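You operate a simulated robot arm through the tools that you are given. There is no shell and no other tool.

You are at the controls of a simulated robot arm. One attempt, no reset.

Task
Form the Lot 92 coil to the size on the job card.
Fine: set the dial, lay it in the nest, bridge over, press down, bridge back; leave the other coil.

It is judged by the outcome, as a careful person would: the job done as asked, and still so three seconds after it is handed in. It fails if anything else is knocked over, pushed out of place, dropped, spilled or broken.

Robot
A 6-joint arm with a two-finger parallel gripper, fixed in place. Base frame: the origin is at the foot of the arm, x ahead of it, y to its left, z up; the work surface is at about z = 780. Readings come in mm, degrees, newtons and seconds.
Its first joint turns from -166.0 to 166.0 degrees. Payload 3.43 kg.
Tool frame: the origin (TCP) lies between the finger pads and is the grasp point; the fingertips stand 34 mm ahead of it; z points along the fingers, y is the line along which they close. Largest opening 128 mm; finger width 24, thickness 12; the body of the gripper, 48 by 130 mm, starts 96 mm behind the TCP.
Orientation is that of the tool frame in the base frame, as a unit quaternion [x, y, z, w]. With the fingers straight down and closing along the base's y, the tool's x points along the base's -x, its y along +y and its z along -z.

Tools
- The arm moves only by the tool move_arm. Its argument "increments" is a list of rows, each an object of numbers (a shift or turn left out is 0, a gripper value left out holds the last): "x", "y", "z": the shift along the tool's x, y, z in units of 20 mm (1.0 is 20 mm); "rx", "ry", "rz": the turn, a rotation vector about the tool's x, y, z in units of 6 degrees (1.0 is 6 degrees); "fingers": the finger opening in mm, from 0 to 128. In form: [{"x": .., "y": .., "z": .., "rx": .., "ry": .., "rz": .., "fingers": ..}, ...]. A call has 1 to 20 rows; each row shifts and turns the commanded pose from where the row before left it, along the tool's axes as they then stand. A call with a number of a shift or a turn outside -1 to 1 is refused whole. Rows are played at 5 a second. More than 50 mm and 8.6 degrees between two rows, or a gripper value outside its range, and nothing of the call is played. A pose out of reach is approached as far as the arm can. The call stops where the force on the tool passes 50 N (or 10 N more than at its start, if that is more) or the arm is blocked; 0.2 s more then pass. The fingers move at their own pace (about 153 mm/s each) and stop on an object; they squeeze with about 31 N. The grip force told is the motor's: it shows also when the fingers shut on nothing. Time passes only in rows, and 0.2 s behind the last, so rows that do not move let the fingers close. The reply holds the time, the measured pose of the TCP, the force on the tool along the base axes, the opening and the grip force, in the units named above and with some noise, with the torque about the TCP (base axes, N m) and any sound that the robot's microphone picked up.
- Cameras (640 x 400 px; columns grow to the right, rows downward): "scene" is fixed at [53.1, -498.6, 1507.2]; the picture's right is [0.65, -0.76, 0.00], its down [-0.39, -0.33, -0.86] and it looks along [0.65, 0.56, -0.51] (base axes); focal length 322 px, centre (320, 200). "wrist" rides on the gripper at [76, -11, -160] in the tool frame; the picture's right is [0.15, 0.99, 0.00], its down [-0.88, 0.13, -0.46] and it looks along [-0.45, 0.07, 0.89] (tool axes); focal length 234 px, centre (320, 200). There is no depth. A picture from a camera that has moved, and an enlarged one, comes with that camera's place and axes in the base frame and with its lens.
- camera(camera): a new picture of that camera. It takes no simulated time.
- zoom(camera, box): a new picture of the part [left, top, right, bottom] of that camera's present view, enlarged. It takes no simulated time.
- sign_off(): hands the job in; it is judged then, once.

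Places have to be worked out from the pictures, the camera data and where the tool is seen. Open the gripper and draw the arm clear of the work before you hand the job in, unless the task says otherwise.

The tools are called after "Request:" as name(argument=value, ...) on one line, values as JSON. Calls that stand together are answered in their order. move_arm: Moves the arm, as the interface text tells. Its arguments: {"type":"object","properties":{"increments":{"type":"array","items":{"type":"object","properties":{"x":{"type":"number"},"y":{"type":"number"},"z":{"type":"number"},"rx":{"type":"number"},"ry":{"type":"number"},"rz":{"type":"number"},"fingers":{"type":"number"}}}}},"required":["increments"]} The other tools are called the same way: camera (camera) takes a picture; zoom (camera, box) takes an enlarged picture of a part of a camera's view; sign_off () hands the job in.

At the start:

```text
time: 0.0
position: [701.0, 111.0, 1120.1]
orientation: [0.0, 1.0, 0.0, 0.0]
ft_force: [0.2, 0.7, 0.5]
moment: [-0.07, 0.0, 0.03]
grip_width: 128.1
grip_force: 0.1
```

scene: 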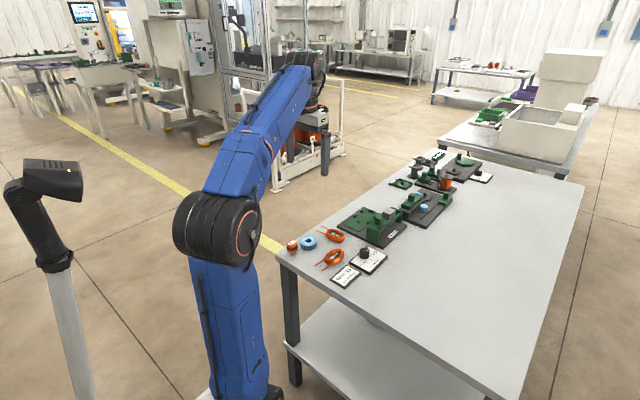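
wrist: 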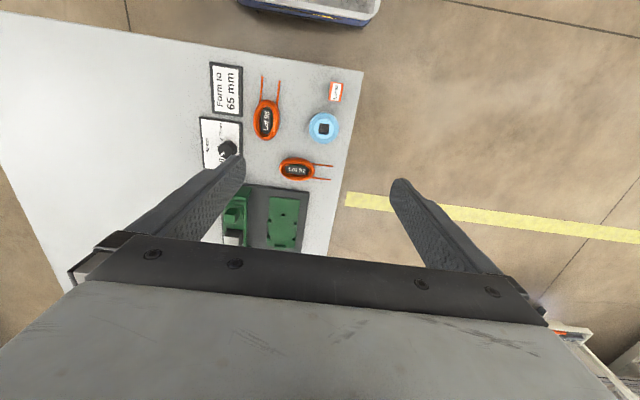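

I see a table with two orange coils, a job card, a dial and a forming press. I'll zoom in to read them.

Request:
zoom(camera="scene", box=[280, 200, 420, 290])

Request:
zoom(camera="scene", box=[330, 140, 500, 250])

Request:
zoom(camera="wrist", box=[180, 50, 360, 250])

```text
4.44 times, centred on (350, 245) of scene
camera zoom: at [53.1, -498.6, 1507.2], right [0.65, -0.76, 0.0], down [-0.39, -0.33, -0.86], along [0.65, 0.56, -0.51], focal length 1433 px, centre (187, 0)
```

zoom: 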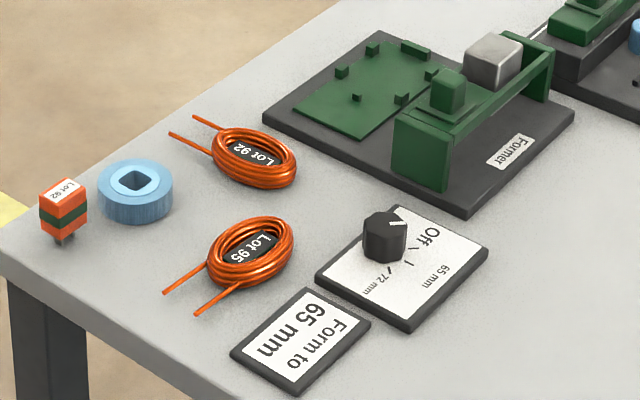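

```text
3.64 times, centred on (415, 195) of scene
camera zoom: at [53.1, -498.6, 1507.2], right [0.65, -0.76, 0.0], down [-0.39, -0.33, -0.86], along [0.65, 0.56, -0.51], focal length 1172 px, centre (-26, 218)
```

zoom: 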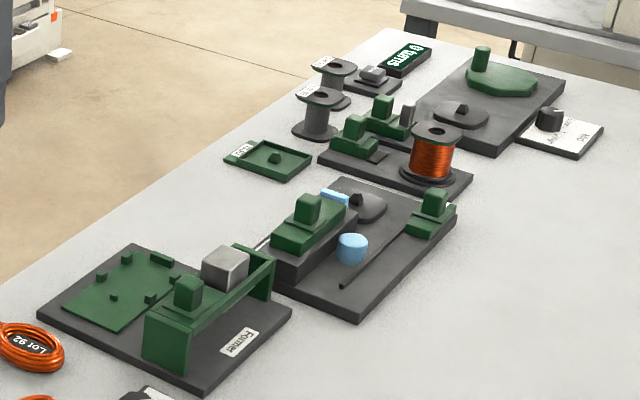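

```text
2.00 times, centred on (270, 150) of wrist
camera zoom: at [625.9, 97.5, 1279.5], right [-0.15, 0.99, 0.0], down [0.88, 0.13, 0.46], along [0.45, 0.07, -0.89], focal length 468 px, centre (420, 300)
```

zoom: 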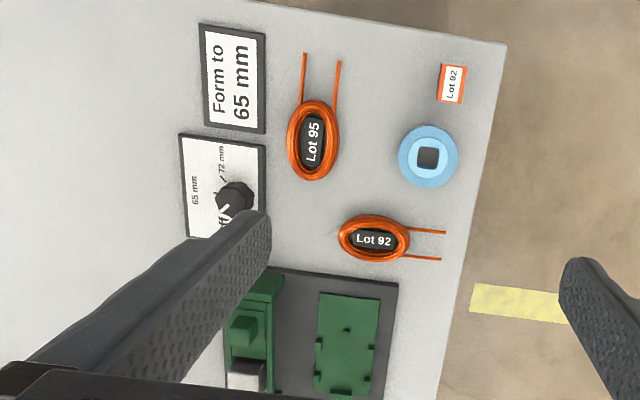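

The job card reads 65 mm; the dial plate shows Off, 72 mm and 65 mm. From both pictures, Lot 92 is at about (806, 75), Lot 95 at about (712, 5) and the Former at about (935, 5). I'll move the wrist camera out over the Former for a close look, staying high.

Request:
move_arm(increments=[{"x": -1, "y": -0.6}, {"x": -1, "y": -0.6}, {"x": -1, "y": -0.6}, {"x": -1, "y": -0.6}, {"x": -1, "y": -0.6}, {"x": -1, "y": -0.6}, {"x": -1, "y": -0.6}, {"x": -1, "y": -0.6}])

Request:
camera(camera="wrist")

```text
time: 1.8
position: [861.1, 14.6, 1120.5]
orientation: [0.001, 1.0, 0.0, 0.0]
ft_force: [0.0, 0.5, 0.3]
moment: [-0.01, -0.05, 0.01]
grip_width: 128.0
grip_force: 0.1
```

```text
taken
camera wrist: at [784.8, 1.4, 1280.2], right [-0.15, 0.99, 0.0], down [0.88, 0.13, 0.46], along [0.45, 0.07, -0.89], focal length 234 px, centre (320, 200)
```

wrist: 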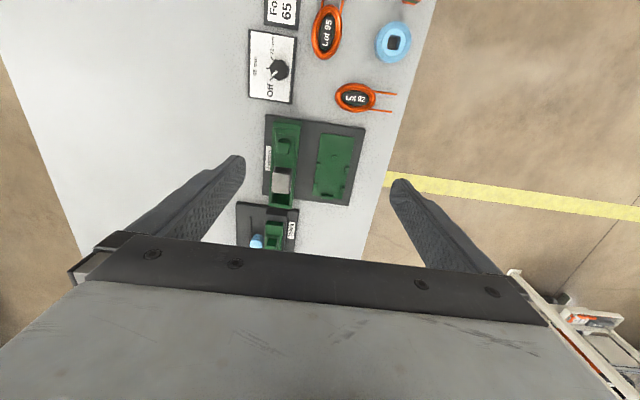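

The Former, dial plate and coils are all in view. I'll zoom in on each.

Request:
zoom(camera="wrist", box=[240, 100, 390, 220])

Request:
zoom(camera="wrist", box=[230, 0, 420, 120])

Request:
zoom(camera="scene", box=[335, 195, 415, 250])

Request:
zoom(camera="scene", box=[325, 240, 395, 290])

```text
3.33 times, centred on (315, 160) of wrist
camera zoom: at [784.8, 1.4, 1280.2], right [-0.15, 0.99, 0.0], down [0.88, 0.13, 0.46], along [0.45, 0.07, -0.89], focal length 781 px, centre (337, 333)
```

zoom: 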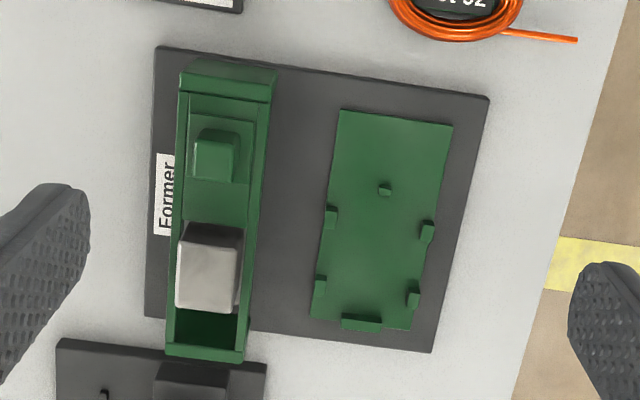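

```text
3.33 times, centred on (325, 60) of wrist
camera zoom: at [784.8, 1.4, 1280.2], right [-0.15, 0.99, 0.0], down [0.88, 0.13, 0.46], along [0.45, 0.07, -0.89], focal length 781 px, centre (303, 667)
```

zoom: 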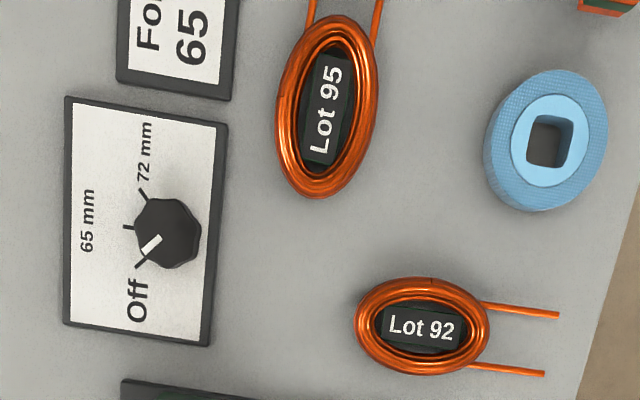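

```text
7.27 times, centred on (375, 222) of scene
camera zoom: at [53.1, -498.6, 1507.2], right [0.65, -0.76, 0.0], down [-0.39, -0.33, -0.86], along [0.65, 0.56, -0.51], focal length 2344 px, centre (-80, 36)
```

zoom: 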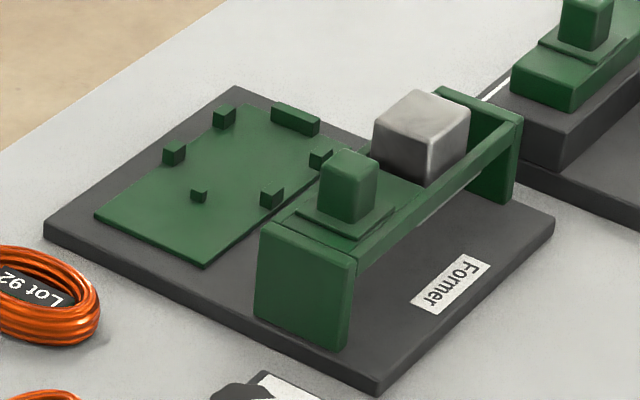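

```text
8.00 times, centred on (360, 265) of scene
camera zoom: at [53.1, -498.6, 1507.2], right [0.65, -0.76, 0.0], down [-0.39, -0.33, -0.86], along [0.65, 0.56, -0.51], focal length 2579 px, centre (0, -320)
```

zoom: 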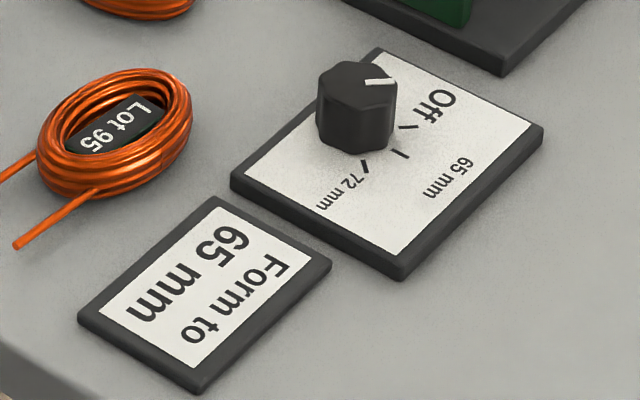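

The dial ticks run Off, 65 mm (middle) and 72 mm, about 40° apart around a knob at about (778, -70), and the pointer is on Off. The nest's peg pairs centre on about (969, 53). The near end of the nest is free for the leads, and the bridge is parked at y≈-47 with a green handle (x≈900) and a gray press block (x≈965). I'll come over the knob for a closer look.

Request:
move_arm(increments=[{"x": 0.6, "y": -0.6, "z": 0.8, "fingers": 90}, {"x": 0.6, "y": -0.6, "z": 0.8}, {"x": 0.6, "y": -0.6, "z": 0.8}, {"x": 0.6, "y": -0.6, "z": 0.8}, {"x": 0.6, "y": -0.6, "z": 0.8}, {"x": 0.6, "y": -0.6, "z": 0.8}, {"x": 0.5, "y": -0.6, "z": 0.8}])

Request:
camera(camera="wrist")

Request:
zoom(camera="wrist", box=[240, 80, 400, 200])

```text
time: 3.4
position: [778.3, -67.9, 1007.6]
orientation: [0.001, 1.0, 0.0, -0.001]
ft_force: [-0.3, -0.4, 0.0]
moment: [0.02, 0.0, -0.01]
grip_width: 89.8
grip_force: 0.1
```

```text
taken
camera wrist: at [702.7, -81.0, 1166.8], right [-0.15, 0.99, 0.0], down [0.88, 0.13, 0.46], along [0.45, 0.07, -0.89], focal length 234 px, centre (320, 200)
```

wrist: 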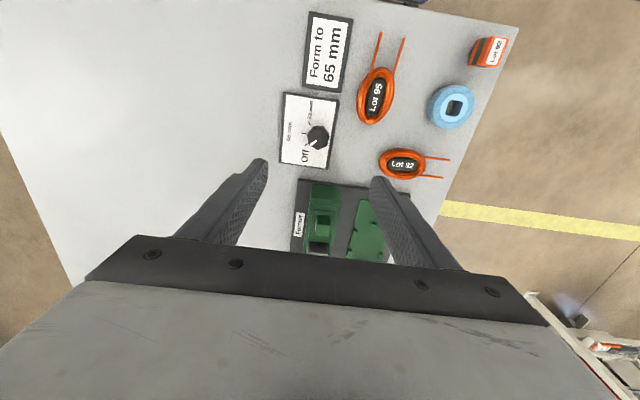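

```text
3.33 times, centred on (320, 140) of wrist
camera zoom: at [702.7, -81.0, 1166.8], right [-0.15, 0.99, 0.0], down [0.88, 0.13, 0.46], along [0.45, 0.07, -0.89], focal length 781 px, centre (320, 400)
```

zoom: 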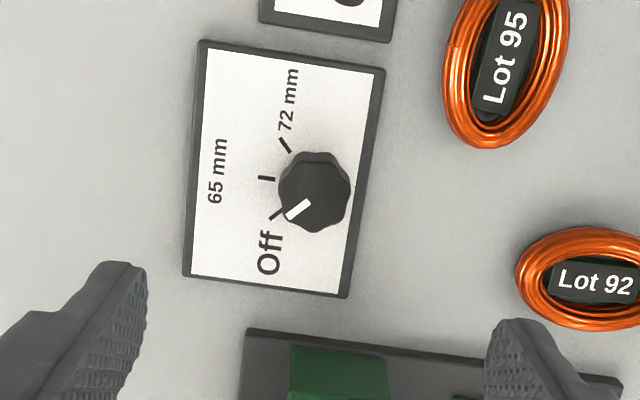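

Zooming closer on the knob to see its facets and pointer.

Request:
zoom(camera="wrist", box=[290, 110, 350, 165])

Request:
zoom(camera="scene", box=[350, 240, 395, 275])

```text
7.27 times, centred on (320, 138) of wrist
camera zoom: at [702.7, -81.0, 1166.8], right [-0.15, 0.99, 0.0], down [0.88, 0.13, 0.46], along [0.45, 0.07, -0.89], focal length 1703 px, centre (320, 654)
```

zoom: 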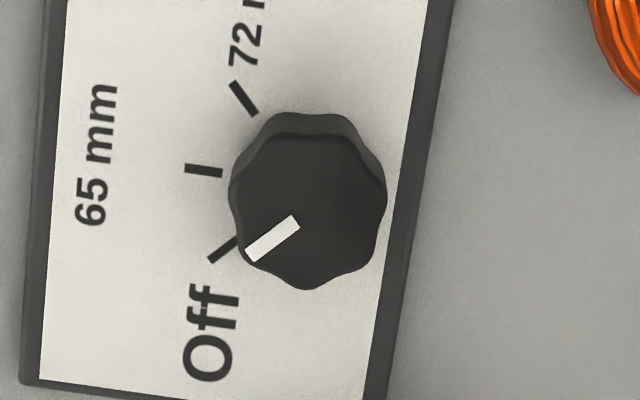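

```text
11.43 times, centred on (372, 258) of scene
camera zoom: at [53.1, -498.6, 1507.2], right [0.65, -0.76, 0.0], down [-0.39, -0.33, -0.86], along [0.65, 0.56, -0.51], focal length 3684 px, centre (-280, -457)
```

zoom: 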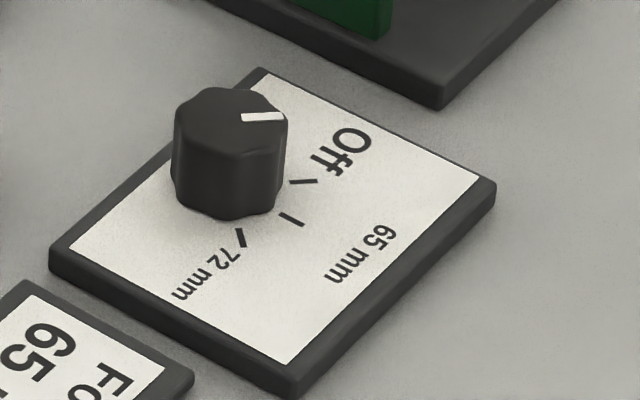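

The knob top is at about (779.5, -72, 820), roughly 32 mm across, with ticks at ±45° and 65 mm pointing along -y. So it needs 45° clockwise from above, which is +rz. I'll descend to just above the knob with the fingers at 60 and check alignment.

Request:
move_arm(increments=[{"x": -0.06, "y": -0.2, "z": 0.9, "fingers": 60}, {"z": 0.9}, {"z": 0.9}, {"z": 0.9}, {"z": 0.9}, {"z": 0.9}, {"z": 0.9}, {"z": 0.9}, {"z": 0.3}])

Request:
camera(camera="wrist")

Request:
zoom(camera="scene", box=[340, 205, 420, 275])

```text
time: 5.4
position: [778.6, -73.1, 857.6]
orientation: [0.0, 1.0, 0.0, 0.0]
ft_force: [-0.6, 0.9, -0.6]
moment: [0.0, -0.03, -0.03]
grip_width: 59.9
grip_force: 0.0
```

```text
taken
camera wrist: at [704.2, -87.0, 1017.4], right [-0.15, 0.99, 0.0], down [0.88, 0.13, 0.46], along [0.45, 0.07, -0.89], focal length 234 px, centre (320, 200)
```

wrist: 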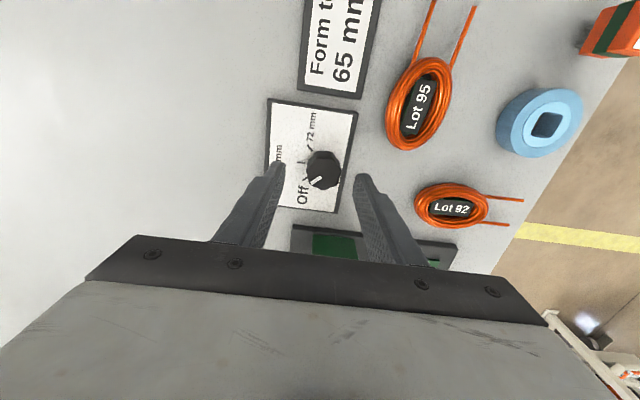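

```text
5.71 times, centred on (380, 240) of scene
camera zoom: at [53.1, -498.6, 1507.2], right [0.65, -0.76, 0.0], down [-0.39, -0.33, -0.86], along [0.65, 0.56, -0.51], focal length 1842 px, centre (-23, -29)
```

zoom: 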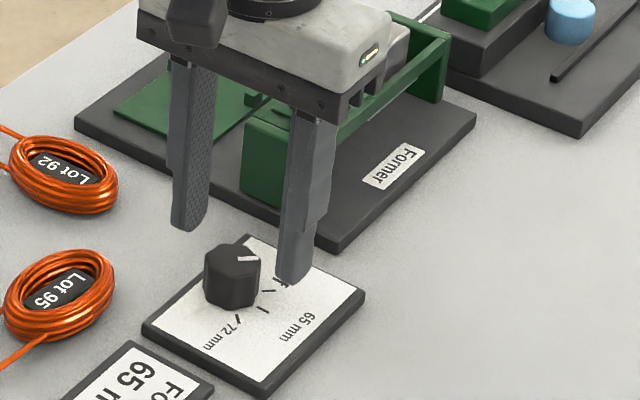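

The fingers straddle the knob. I'll zoom in to check its fore-aft centring.

Request:
zoom(camera="wrist", box=[260, 130, 380, 220])

```text
4.44 times, centred on (320, 175) of wrist
camera zoom: at [704.2, -87.0, 1017.4], right [-0.15, 0.99, 0.0], down [0.88, 0.13, 0.46], along [0.45, 0.07, -0.89], focal length 1041 px, centre (320, 311)
```

zoom: 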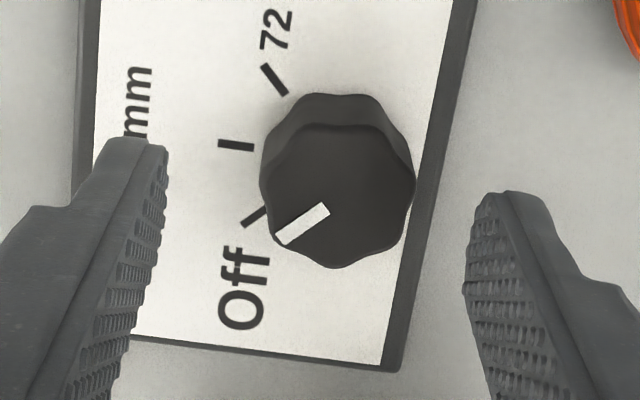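

The knob centre computes to (777.5, -72.5), within about 1 mm of the TCP. I'll go down 26 mm, which puts the fingertips about 7 mm above the plate, and close on the knob.

Request:
move_arm(increments=[{"z": 0.65}, {"z": 0.65}, {"fingers": 20}, {}, {}])

Request:
camera(camera="wrist")

```text
time: 6.6
position: [779.9, -72.5, 831.2]
orientation: [0.0, 1.0, 0.0, -0.001]
ft_force: [-3.5, 29.7, -5.0]
moment: [0.67, -0.04, 0.02]
grip_width: 36.7
grip_force: 14.3
```

```text
taken
camera wrist: at [704.8, -85.9, 991.4], right [-0.15, 0.99, 0.0], down [0.88, 0.13, 0.46], along [0.45, 0.07, -0.89], focal length 234 px, centre (320, 200)
```

wrist: 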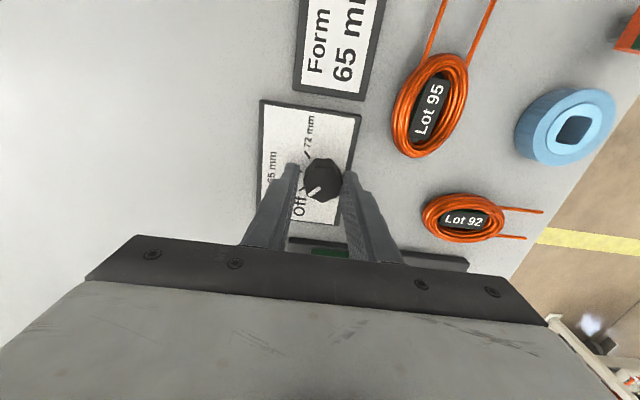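

The +y finger met the knob first (29.7 N in y with a gap on the other side), so the knob sits about 2.5 mm further to +y. I'll open slightly, shift and close again.

Request:
move_arm(increments=[{"fingers": 50}, {"y": 0.12}, {"fingers": 20}, {}, {}])

Request:
zoom(camera="wrist", box=[260, 130, 380, 220])

```text
time: 7.8
position: [779.9, -70.8, 832.5]
orientation: [0.0, 1.0, 0.0, 0.0]
ft_force: [-1.0, 20.6, -0.4]
moment: [0.26, 0.12, -0.1]
grip_width: 31.6
grip_force: 45.2
```

```text
4.44 times, centred on (320, 175) of wrist
camera zoom: at [705.0, -83.4, 991.8], right [-0.15, 0.99, 0.0], down [0.88, 0.13, 0.46], along [0.45, 0.07, -0.89], focal length 1041 px, centre (320, 311)
```

zoom: 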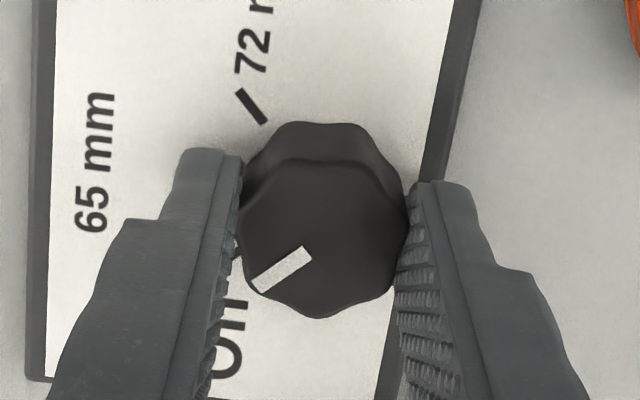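

The grip is firm at 31.6 mm with some residual side load. I'll nudge +y 1 mm to relieve it, then turn the knob 45° clockwise in small steps.

Request:
move_arm(increments=[{"y": 0.05}, {"rz": 0.75}, {"rz": 0.75}, {"rz": 0.75}, {"rz": 0.75}, {"rz": 0.75}, {"rz": 0.75}, {"rz": 0.75}, {"rz": 0.75}, {"rz": 0.75}, {"rz": 0.75}, {}])

Request:
zoom(camera="wrist", box=[260, 130, 380, 220])

Request:
zoom(camera="scene", box=[340, 225, 410, 275])

```text
time: 10.4
position: [780.2, -70.3, 832.7]
orientation: [0.384, 0.923, 0.0, 0.0]
ft_force: [-1.1, -6.7, 4.7]
moment: [-0.22, 0.63, 0.01]
grip_width: 31.3
grip_force: 45.5
```

```text
4.44 times, centred on (320, 175) of wrist
camera zoom: at [719.1, -26.6, 991.8], right [0.6, 0.8, 0.0], down [0.71, -0.53, 0.46], along [0.37, -0.27, -0.89], focal length 1041 px, centre (320, 311)
```

zoom: 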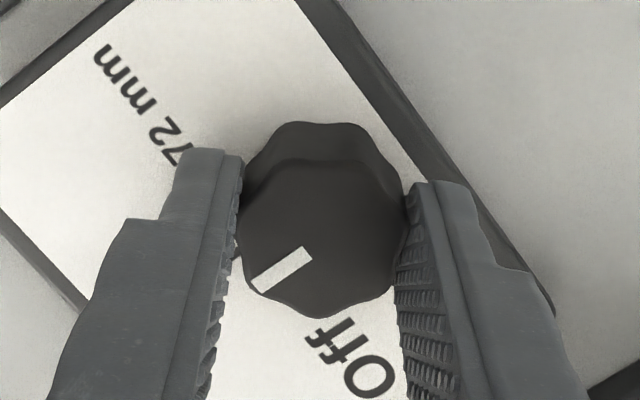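

```text
8.00 times, centred on (375, 250) of scene
camera zoom: at [53.1, -498.6, 1507.2], right [0.65, -0.76, 0.0], down [-0.39, -0.33, -0.86], along [0.65, 0.56, -0.51], focal length 2579 px, centre (-120, -200)
```

zoom: 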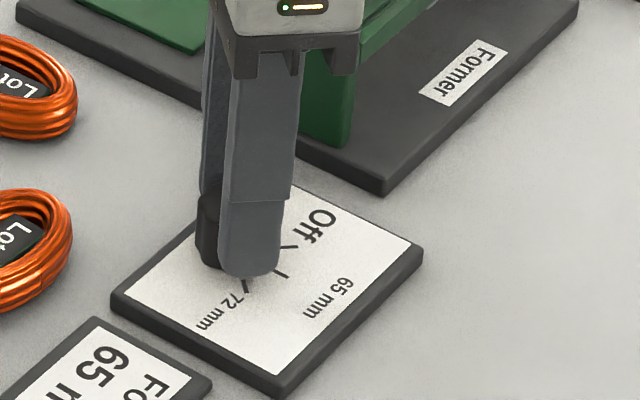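

The pointer turned with the tool and now points along about -y, towards the 65 mm tick. I'll release, rise clear and check.

Request:
move_arm(increments=[{"fingers": 60}, {}, {"z": -1}, {"z": -1}, {"z": -1}, {"z": -1}, {"z": -1}])

Request:
zoom(camera="wrist", box=[260, 100, 380, 190])

Request:
zoom(camera="scene", box=[350, 240, 395, 275])

```text
time: 12.0
position: [778.0, -69.4, 929.6]
orientation: [0.382, 0.924, 0.0, 0.0]
ft_force: [0.9, 0.1, 0.2]
moment: [0.04, 0.01, -0.03]
grip_width: 60.2
grip_force: 0.1
```

```text
4.44 times, centred on (320, 145) of wrist
camera zoom: at [717.6, -26.7, 1090.1], right [0.6, 0.8, 0.0], down [0.71, -0.53, 0.46], along [0.37, -0.27, -0.89], focal length 1041 px, centre (320, 444)
```

zoom: 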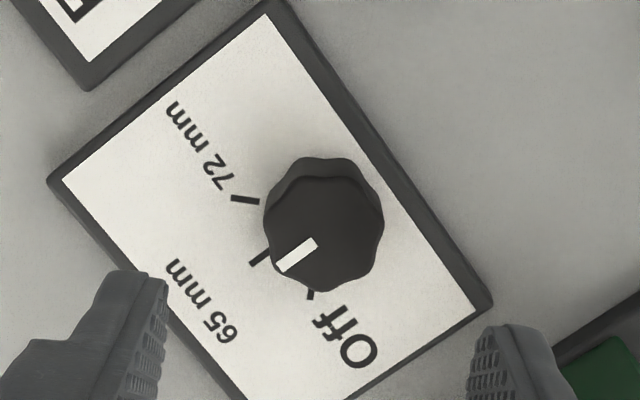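

```text
11.43 times, centred on (372, 258) of scene
camera zoom: at [53.1, -498.6, 1507.2], right [0.65, -0.76, 0.0], down [-0.39, -0.33, -0.86], along [0.65, 0.56, -0.51], focal length 3684 px, centre (-280, -457)
```

zoom: 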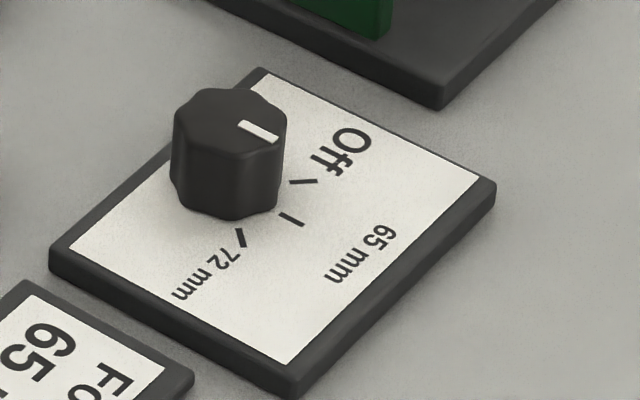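

The pointer looks close to the 65 mm tick. I'll zoom in tightly to measure the residual angle.

Request:
zoom(camera="wrist", box=[296, 128, 344, 172])

Request:
zoom(camera="scene", box=[356, 244, 384, 266])

```text
9.09 times, centred on (320, 150) of wrist
camera zoom: at [717.6, -26.7, 1090.1], right [0.6, 0.8, 0.0], down [0.71, -0.53, 0.46], along [0.37, -0.27, -0.89], focal length 2129 px, centre (320, 654)
```

zoom: 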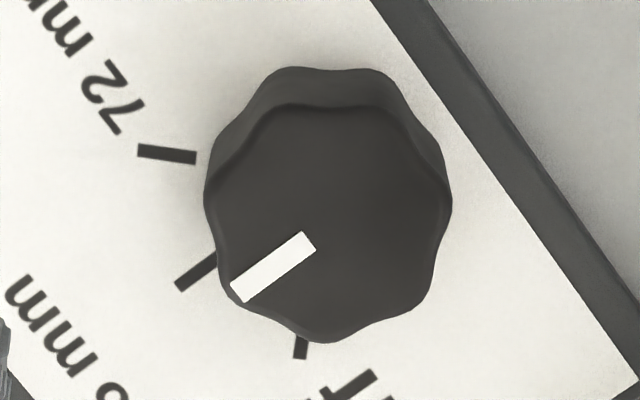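

```text
16.00 times, centred on (370, 255) of scene
camera zoom: at [53.1, -498.6, 1507.2], right [0.65, -0.76, 0.0], down [-0.39, -0.33, -0.86], along [0.65, 0.56, -0.51], focal length 5158 px, centre (-480, -680)
```

zoom: 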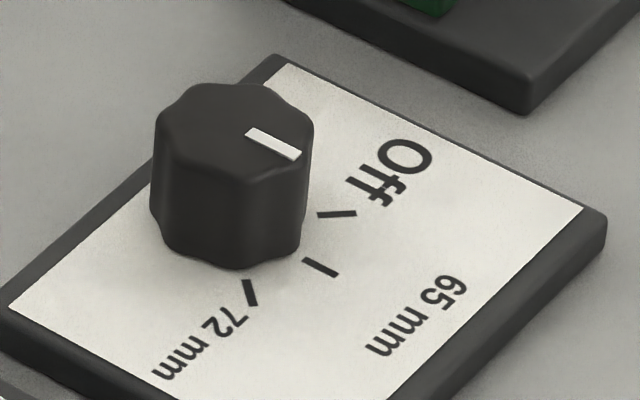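

Pointer and 65 mm tick are parallel within 1–2°, so the dial is set. Next I'll rotate the tool another 45° so the fingers close along base x, across Lot 92's short axis, and move above it at about (803.5, 73).

Request:
move_arm(increments=[{"rz": 0.9375}, {"rz": 0.9375}, {"rz": 0.9375}, {"rz": 0.9375}, {"rz": 0.9375}, {"rz": 0.9375}, {"rz": 0.9375}, {"rz": 0.9375}, {"x": 0.9, "y": 0.16, "fingers": 90}, {"x": 0.9, "y": 0.16}, {"x": 0.9, "y": 0.16}, {"x": 0.9, "y": 0.16}, {"x": 0.9, "y": 0.16}, {"x": 0.9, "y": 0.16}, {"x": 0.9, "y": 0.16}, {"x": 0.8, "y": 0.16}, {}])

Request:
camera(camera="wrist")

Request:
zoom(camera="wrist", box=[240, 80, 400, 200])

```text
time: 15.6
position: [806.4, 73.2, 933.1]
orientation: [0.707, 0.707, 0.0, 0.0]
ft_force: [0.0, -0.3, 0.3]
moment: [0.0, -0.03, 0.04]
grip_width: 90.0
grip_force: 0.1
```

```text
taken
camera wrist: at [795.3, 146.6, 1092.1], right [0.99, 0.15, 0.0], down [0.13, -0.88, 0.46], along [0.07, -0.45, -0.89], focal length 234 px, centre (320, 200)
```

wrist: 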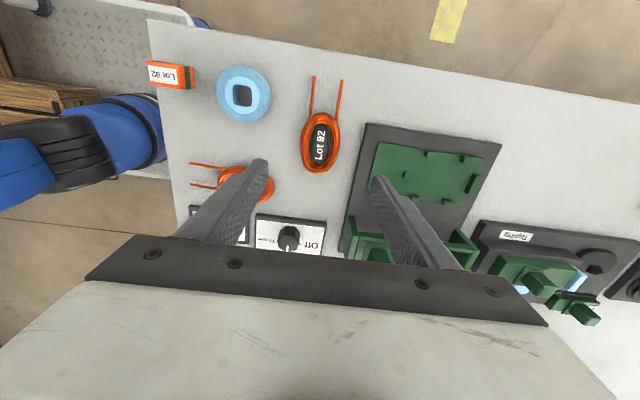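

```text
3.33 times, centred on (320, 140) of wrist
camera zoom: at [795.3, 146.6, 1092.1], right [0.99, 0.15, 0.0], down [0.13, -0.88, 0.46], along [0.07, -0.45, -0.89], focal length 781 px, centre (320, 400)
```

zoom: 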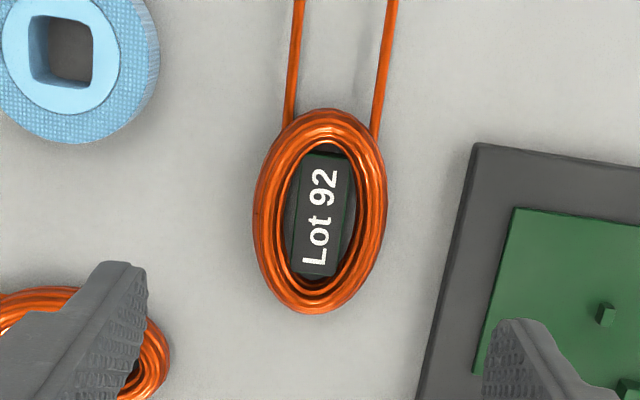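

Lot 92 measures about 51×78 mm, centred at about (806.5, 73), with its leads tilted about 2° towards -x. I'll trim the yaw by 2°, set the fingers to 66 (clear of the Former base edge at x≈860), and descend to just above it for a check.

Request:
move_arm(increments=[{"rz": -0.35, "fingers": 66}, {"z": 0.9}, {"z": 0.9}, {"z": 0.9}, {"z": 0.9}, {"z": 0.6}, {}])

Request:
camera(camera="wrist")

Request:
zoom(camera="wrist", box=[250, 110, 390, 215])

Request:
zoom(camera="scene", box=[295, 195, 375, 260])

```text
time: 17.2
position: [807.3, 69.6, 846.9]
orientation: [0.694, 0.72, 0.0, 0.0]
ft_force: [0.5, -0.4, 0.6]
moment: [-0.02, -0.02, 0.02]
grip_width: 66.2
grip_force: 0.0
```

```text
taken
camera wrist: at [792.5, 144.5, 1006.7], right [0.98, 0.18, 0.0], down [0.16, -0.88, 0.46], along [0.08, -0.45, -0.89], focal length 234 px, centre (320, 200)
```

wrist: 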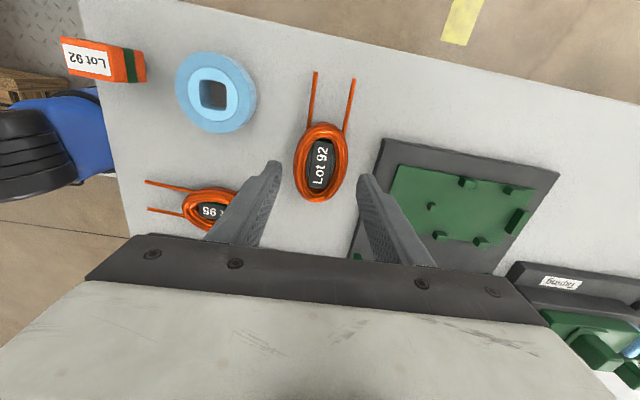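

```text
3.81 times, centred on (320, 162) of wrist
camera zoom: at [792.5, 144.5, 1006.7], right [0.98, 0.18, 0.0], down [0.16, -0.88, 0.46], along [0.08, -0.45, -0.89], focal length 892 px, centre (320, 343)
```

zoom: 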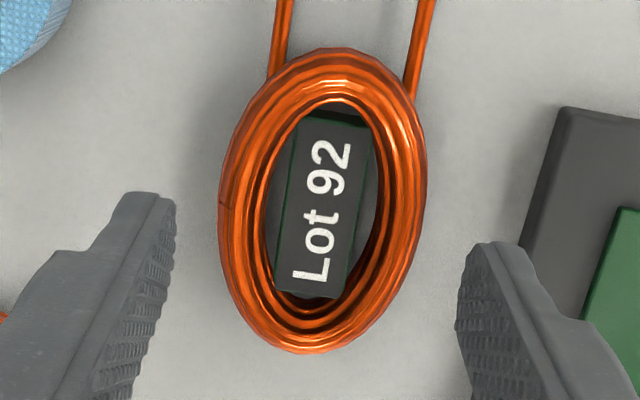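

```text
6.15 times, centred on (335, 228) of scene
camera zoom: at [53.1, -498.6, 1507.2], right [0.65, -0.76, 0.0], down [-0.39, -0.33, -0.86], along [0.65, 0.56, -0.51], focal length 1984 px, centre (228, 31)
```

zoom: 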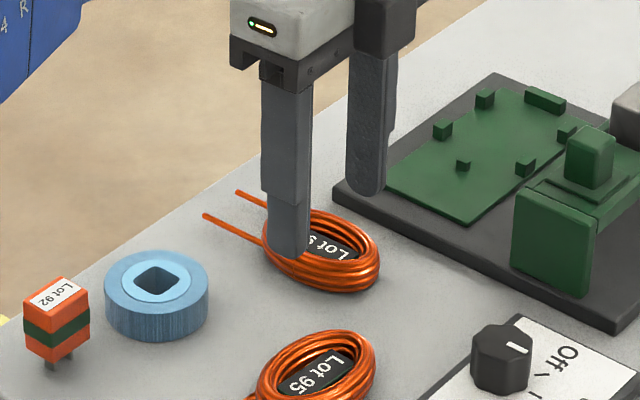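

With the fingers straddling the coil, the centre works out to about (805, 74.5), 2 mm further in +y than the TCP. I'll correct that, lower the fingertips to about 3 mm above the table, and close.

Request:
move_arm(increments=[{"x": 0.1, "z": 0.5}, {"z": 0.5}, {"z": 0.55}, {"fingers": 40}, {}, {}])

Request:
zoom(camera="wrist", box=[250, 110, 390, 215])

Request:
zoom(camera="scene", box=[295, 195, 375, 260])

```text
time: 18.6
position: [804.0, 73.6, 817.1]
orientation: [0.694, 0.72, 0.0, 0.0]
ft_force: [-0.2, -0.2, 0.4]
moment: [-0.02, 0.0, -0.04]
grip_width: 49.5
grip_force: 31.2
```

```text
3.81 times, centred on (320, 162) of wrist
camera zoom: at [791.7, 147.0, 976.1], right [0.98, 0.18, 0.0], down [0.16, -0.88, 0.46], along [0.08, -0.45, -0.89], focal length 892 px, centre (320, 343)
```

zoom: 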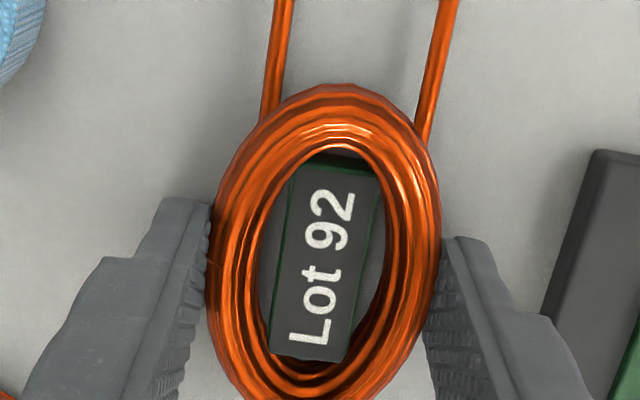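

```text
6.15 times, centred on (335, 228) of scene
camera zoom: at [53.1, -498.6, 1507.2], right [0.65, -0.76, 0.0], down [-0.39, -0.33, -0.86], along [0.65, 0.56, -0.51], focal length 1984 px, centre (228, 31)
```

zoom: 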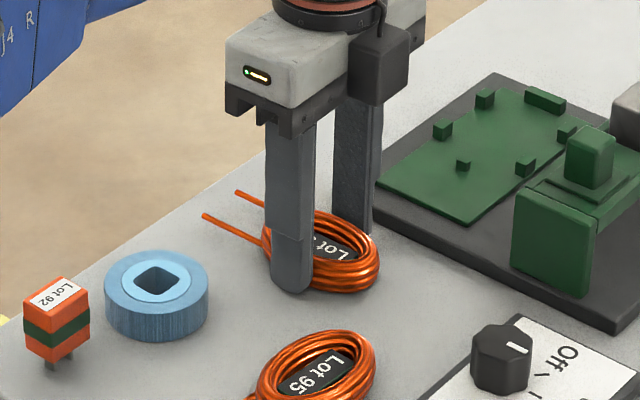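

The grip is solid at 49.5 mm and 31 N. I'll lift 100 mm, then rotate 87.9° counter-clockwise so the leads point towards -x.

Request:
move_arm(increments=[{"z": -0.5}, {"z": -0.9}, {"z": -0.9}, {"z": -0.9}, {"z": -0.9}, {"z": -0.9}, {}])

Request:
move_arm(increments=[{"rz": -0.9767}, {"rz": -0.9767}, {"rz": -0.9767}, {"rz": -0.9767}, {"rz": -0.9767}, {"rz": -0.9767}, {"rz": -0.9767}, {"rz": -0.9767}, {"rz": -0.9767}, {"rz": -0.9767}, {"rz": -0.9767}, {"rz": -0.9767}, {"rz": -0.9767}, {"rz": -0.9767}, {"rz": -0.9767}, {}])

Request:
camera(camera="wrist")

Request:
zoom(camera="wrist", box=[230, 100, 410, 220])

```text
time: 20.2
position: [805.8, 74.6, 917.1]
orientation: [0.694, 0.72, 0.0, 0.0]
ft_force: [0.8, 1.1, -1.1]
moment: [0.0, -0.01, 0.02]
grip_width: 49.3
grip_force: 31.0
```

```text
time: 23.6
position: [805.4, 74.1, 917.1]
orientation: [-0.001, 1.0, 0.0, 0.001]
ft_force: [0.5, 1.3, -1.8]
moment: [0.0, 0.02, 0.01]
grip_width: 49.5
grip_force: 30.7
```

```text
taken
camera wrist: at [730.6, 60.4, 1076.7], right [-0.15, 0.99, 0.0], down [0.88, 0.13, 0.46], along [0.45, 0.07, -0.89], focal length 234 px, centre (320, 200)
```

wrist: 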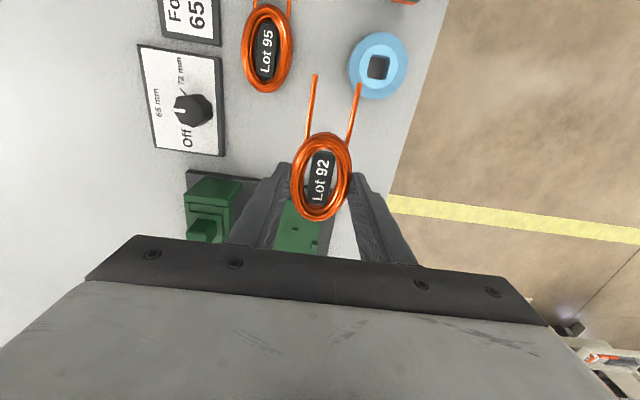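

```text
3.33 times, centred on (320, 160) of wrist
camera zoom: at [730.6, 60.4, 1076.7], right [-0.15, 0.99, 0.0], down [0.88, 0.13, 0.46], along [0.45, 0.07, -0.89], focal length 781 px, centre (320, 333)
```

zoom: 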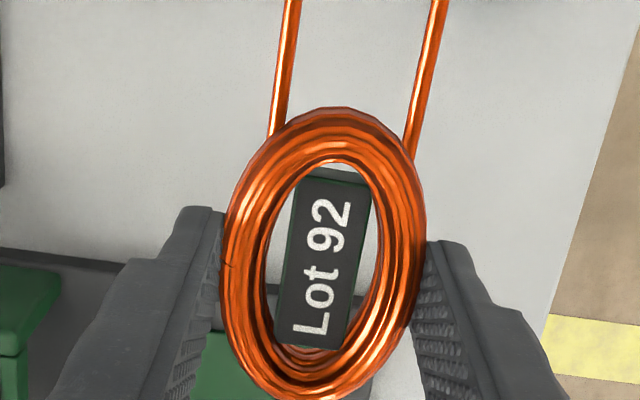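

The coil is held centred on the TCP (the ends measure ±41 mm about it) and the leads line up with -x. Before lowering it I'll get a closer view of the nest past the held coil, from about (945, 130, 957).

Request:
move_arm(increments=[{"x": -0.87, "y": 0.3475, "z": -0.25}, {"x": -0.87, "y": 0.3475, "z": -0.25}, {"x": -0.87, "y": 0.3475, "z": -0.25}, {"x": -0.87, "y": 0.3475, "z": -0.25}, {"x": -0.87, "y": 0.3475, "z": -0.25}, {"x": -0.87, "y": 0.3475, "z": -0.25}, {"x": -0.87, "y": 0.3475, "z": -0.25}, {"x": -0.87, "y": 0.3475, "z": -0.25}, {}])

Request:
camera(camera="wrist")

Request:
zoom(camera="wrist", box=[190, 90, 310, 180])

Request:
zoom(camera="scene", box=[335, 195, 415, 250])

```text
time: 25.6
position: [945.4, 130.7, 955.8]
orientation: [0.001, 1.0, 0.0, 0.0]
ft_force: [0.3, 0.3, -1.3]
moment: [-0.01, 0.0, -0.05]
grip_width: 49.6
grip_force: 31.4
```

```text
taken
camera wrist: at [869.8, 117.5, 1116.2], right [-0.15, 0.99, 0.0], down [0.88, 0.13, 0.46], along [0.45, 0.07, -0.89], focal length 234 px, centre (320, 200)
```

wrist: 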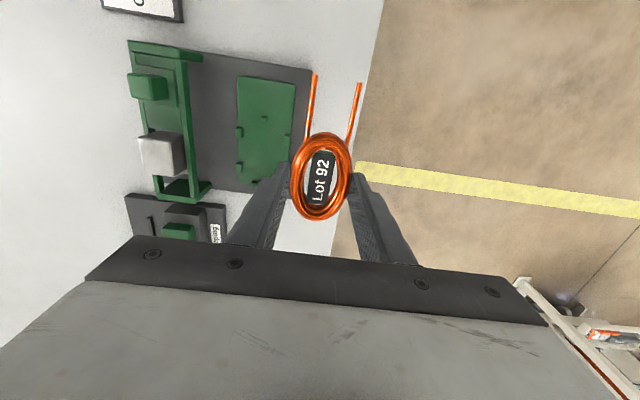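

```text
4.44 times, centred on (250, 135) of wrist
camera zoom: at [869.8, 117.5, 1116.2], right [-0.15, 0.99, 0.0], down [0.88, 0.13, 0.46], along [0.45, 0.07, -0.89], focal length 1041 px, centre (631, 489)
```

zoom: 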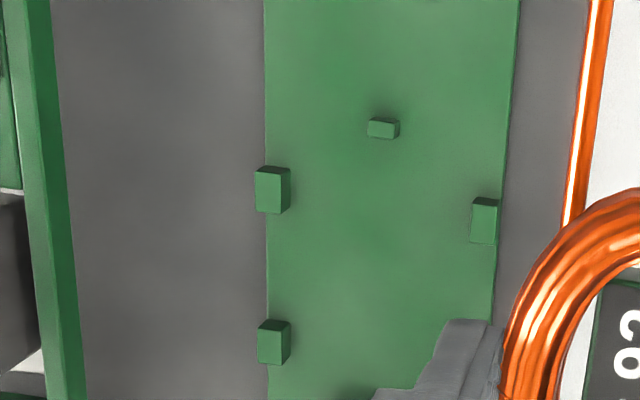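

```text
7.27 times, centred on (375, 222) of scene
camera zoom: at [53.1, -498.6, 1507.2], right [0.65, -0.76, 0.0], down [-0.39, -0.33, -0.86], along [0.65, 0.56, -0.51], focal length 2344 px, centre (-80, 36)
```

zoom: 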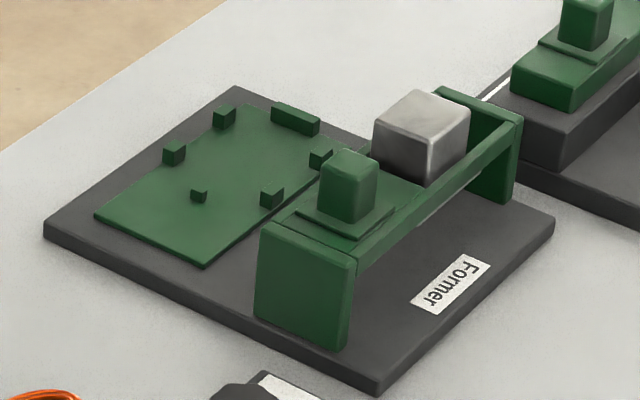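

From this view, using the commanded pose, the peg pairs are centred at about (969.5, 55), with roughly 54 mm between inner faces against the coil's 50 mm. The near peg at x≈923 sits between the leads, and the far stop face is at x≈1012. I'll move above (969.2, 55), go down to z≈865 and check against the pegs.

Request:
move_arm(increments=[{"x": -0.304, "y": -0.9375}, {"x": -0.304, "y": -0.9375}, {"x": -0.304, "y": -0.9375}, {"x": -0.303, "y": -0.9375}, {"z": 0.9}, {"z": 0.9}, {"z": 0.9}, {"z": 0.9}, {"z": 0.9}, {"z": 0.1}, {}])

Request:
zoom(camera="wrist", box=[230, 80, 410, 220])

Request:
zoom(camera="scene", box=[335, 190, 415, 250])

```text
time: 28.0
position: [968.0, 54.8, 866.2]
orientation: [0.001, 1.0, 0.0, 0.0]
ft_force: [-0.5, -0.6, -0.8]
moment: [0.0, 0.0, -0.01]
grip_width: 49.4
grip_force: 31.3
```

```text
2.86 times, centred on (320, 150) of wrist
camera zoom: at [893.2, 41.3, 1025.1], right [-0.15, 0.99, 0.0], down [0.88, 0.13, 0.46], along [0.45, 0.07, -0.89], focal length 669 px, centre (320, 343)
```

zoom: 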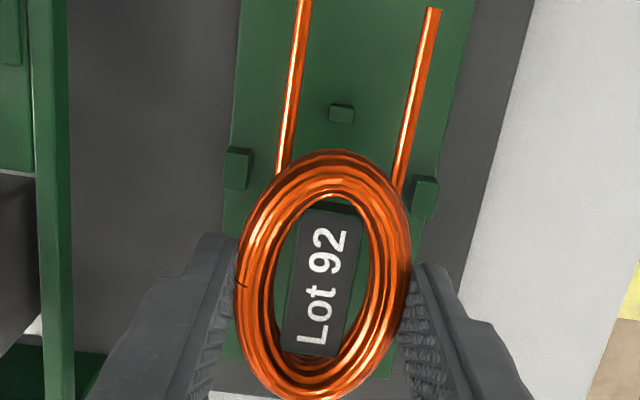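

```text
6.67 times, centred on (375, 220) of scene
camera zoom: at [53.1, -498.6, 1507.2], right [0.65, -0.76, 0.0], down [-0.39, -0.33, -0.86], along [0.65, 0.56, -0.51], focal length 2149 px, centre (-47, 67)
```

zoom: 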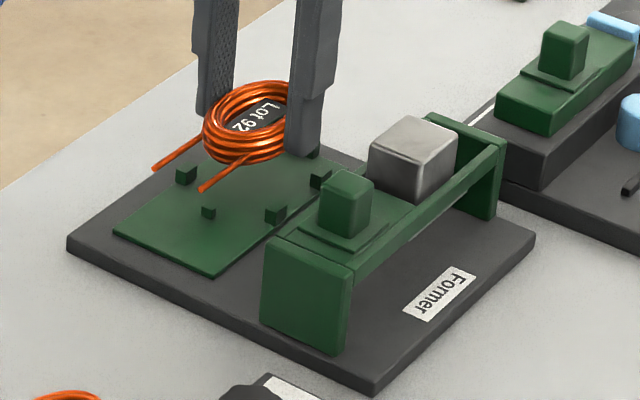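

The coil is centred over the nest: pegs are symmetric about it within about 0.7 mm and the near peg lies between the leads. I'll trim y +0.6 mm and lower to just above the nest floor.

Request:
move_arm(increments=[{"y": 0.03, "z": 0.4}, {"z": 0.4}, {"z": 0.4}, {"z": 0.3}, {}])

Request:
zoom(camera="scene", box=[340, 195, 400, 240])

Request:
zoom(camera="wrist", box=[230, 80, 410, 220])

```text
time: 29.2
position: [969.4, 54.9, 834.1]
orientation: [0.0, 1.0, 0.0, 0.0]
ft_force: [-0.1, -0.6, -1.9]
moment: [0.0, 0.0, 0.02]
grip_width: 49.2
grip_force: 30.9
```

```text
8.89 times, centred on (370, 218) of scene
camera zoom: at [53.1, -498.6, 1507.2], right [0.65, -0.76, 0.0], down [-0.39, -0.33, -0.86], along [0.65, 0.56, -0.51], focal length 2865 px, centre (-124, 44)
```

zoom: 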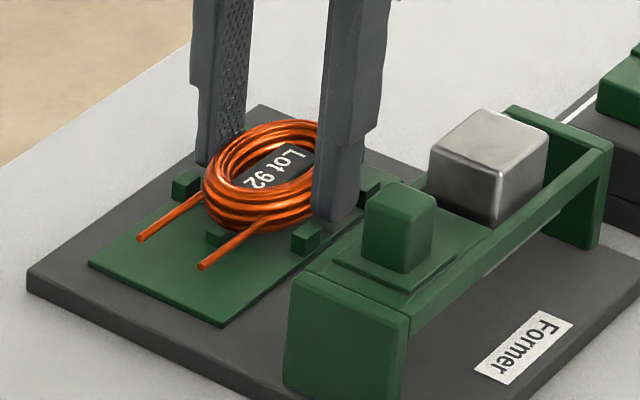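

```text
2.86 times, centred on (320, 150) of wrist
camera zoom: at [894.3, 41.9, 994.5], right [-0.15, 0.99, 0.0], down [0.88, 0.13, 0.46], along [0.45, 0.07, -0.89], focal length 669 px, centre (320, 343)
```

zoom: 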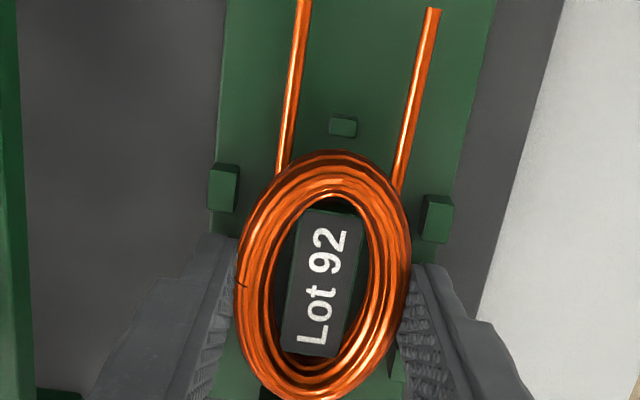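

The coil sits between the pegs with no contact yet. I'll creep down 2 mm at a time, watching the vertical force.

Request:
move_arm(increments=[{"z": 0.1}, {}])

Request:
move_arm(increments=[{"z": 0.08}, {}])

```text
time: 29.8
position: [969.8, 54.9, 832.9]
orientation: [0.0, 1.0, 0.0, 0.0]
ft_force: [-0.6, -0.1, -1.4]
moment: [0.0, 0.0, 0.05]
grip_width: 49.6
grip_force: 30.7
```

```text
time: 30.4
position: [970.1, 55.5, 832.0]
orientation: [0.001, 1.0, -0.001, 0.0]
ft_force: [5.1, -2.9, 10.2]
moment: [-0.06, 0.23, 0.07]
grip_width: 49.4
grip_force: 31.2
```

Contact shows as about 10 N upward at z≈831.5, so the coil is on the nest floor. I'll open the fingers gently to release, then look.

Request:
move_arm(increments=[{"fingers": 53}, {"fingers": 58}, {"fingers": 63}, {}])

Request:
zoom(camera="wrist", box=[230, 80, 410, 220])

Request:
zoom(camera="scene", box=[340, 195, 400, 240])

```text
time: 31.4
position: [970.1, 55.4, 831.7]
orientation: [0.001, 1.0, 0.0, 0.0]
ft_force: [0.1, 0.7, -0.2]
moment: [-0.01, -0.04, 0.0]
grip_width: 62.9
grip_force: 0.1
```

```text
2.86 times, centred on (320, 150) of wrist
camera zoom: at [894.0, 42.0, 991.1], right [-0.15, 0.99, 0.0], down [0.88, 0.13, 0.46], along [0.45, 0.07, -0.89], focal length 669 px, centre (320, 343)
```

zoom: 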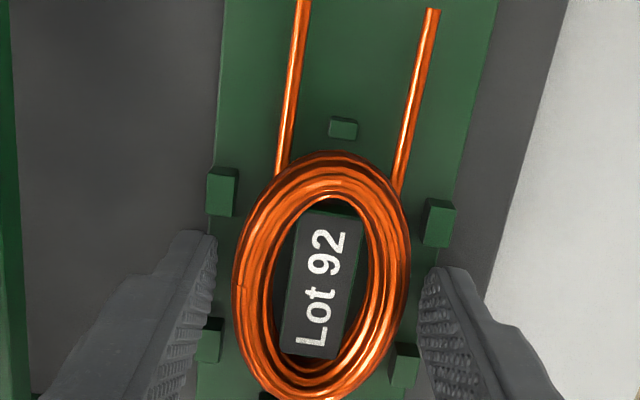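

```text
8.89 times, centred on (370, 218) of scene
camera zoom: at [53.1, -498.6, 1507.2], right [0.65, -0.76, 0.0], down [-0.39, -0.33, -0.86], along [0.65, 0.56, -0.51], focal length 2865 px, centre (-124, 44)
```

zoom: 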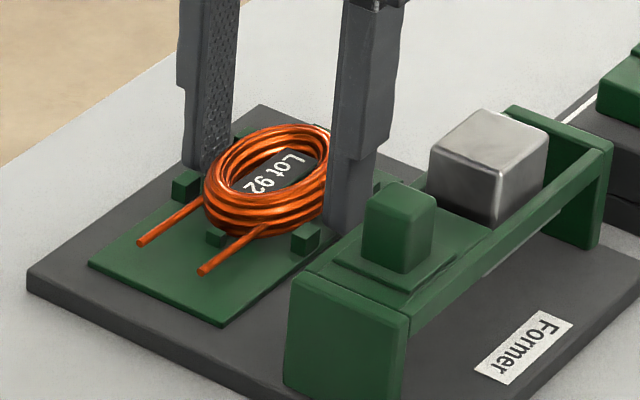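

The coil is released between the peg pairs. I'll rise straight up and check it from above.

Request:
move_arm(increments=[{"z": -0.5}, {"z": -0.9}, {"z": -0.9}, {"z": -0.9}, {"z": -0.9}, {"z": -0.9}, {"z": -0.9}, {}])

Request:
camera(camera="wrist")

Request:
zoom(camera="wrist", box=[220, 60, 400, 200])

Request:
zoom(camera="scene", box=[345, 200, 390, 235])

```text
time: 33.2
position: [970.7, 54.2, 949.0]
orientation: [0.0, 1.0, 0.0, -0.001]
ft_force: [0.0, 0.2, -0.3]
moment: [0.0, -0.03, 0.03]
grip_width: 62.8
grip_force: 0.0
```

```text
taken
camera wrist: at [895.0, 41.2, 1108.6], right [-0.15, 0.99, 0.0], down [0.88, 0.13, 0.46], along [0.45, 0.07, -0.89], focal length 234 px, centre (320, 200)
```

wrist: 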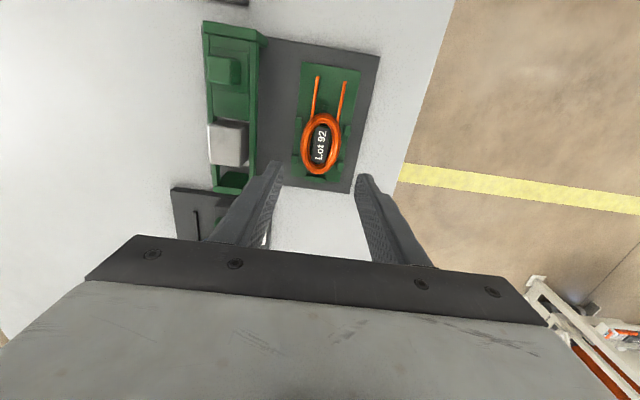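

```text
2.86 times, centred on (310, 130) of wrist
camera zoom: at [895.0, 41.2, 1108.6], right [-0.15, 0.99, 0.0], down [0.88, 0.13, 0.46], along [0.45, 0.07, -0.89], focal length 669 px, centre (349, 400)
```

zoom: 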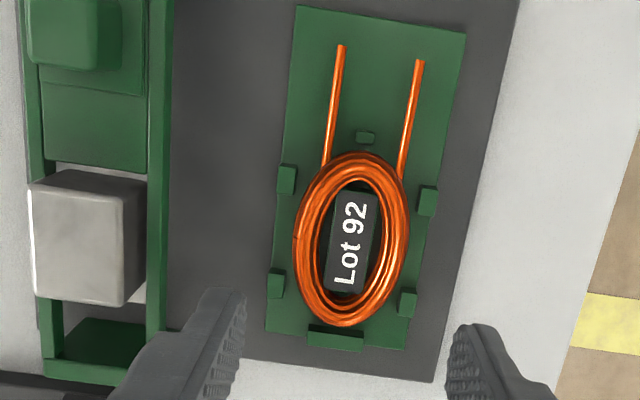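

```text
11.43 times, centred on (368, 218) of scene
camera zoom: at [53.1, -498.6, 1507.2], right [0.65, -0.76, 0.0], down [-0.39, -0.33, -0.86], along [0.65, 0.56, -0.51], focal length 3684 px, centre (-223, 0)
```

zoom: 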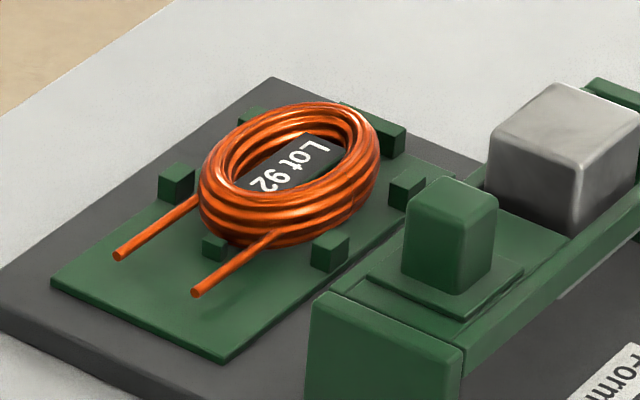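

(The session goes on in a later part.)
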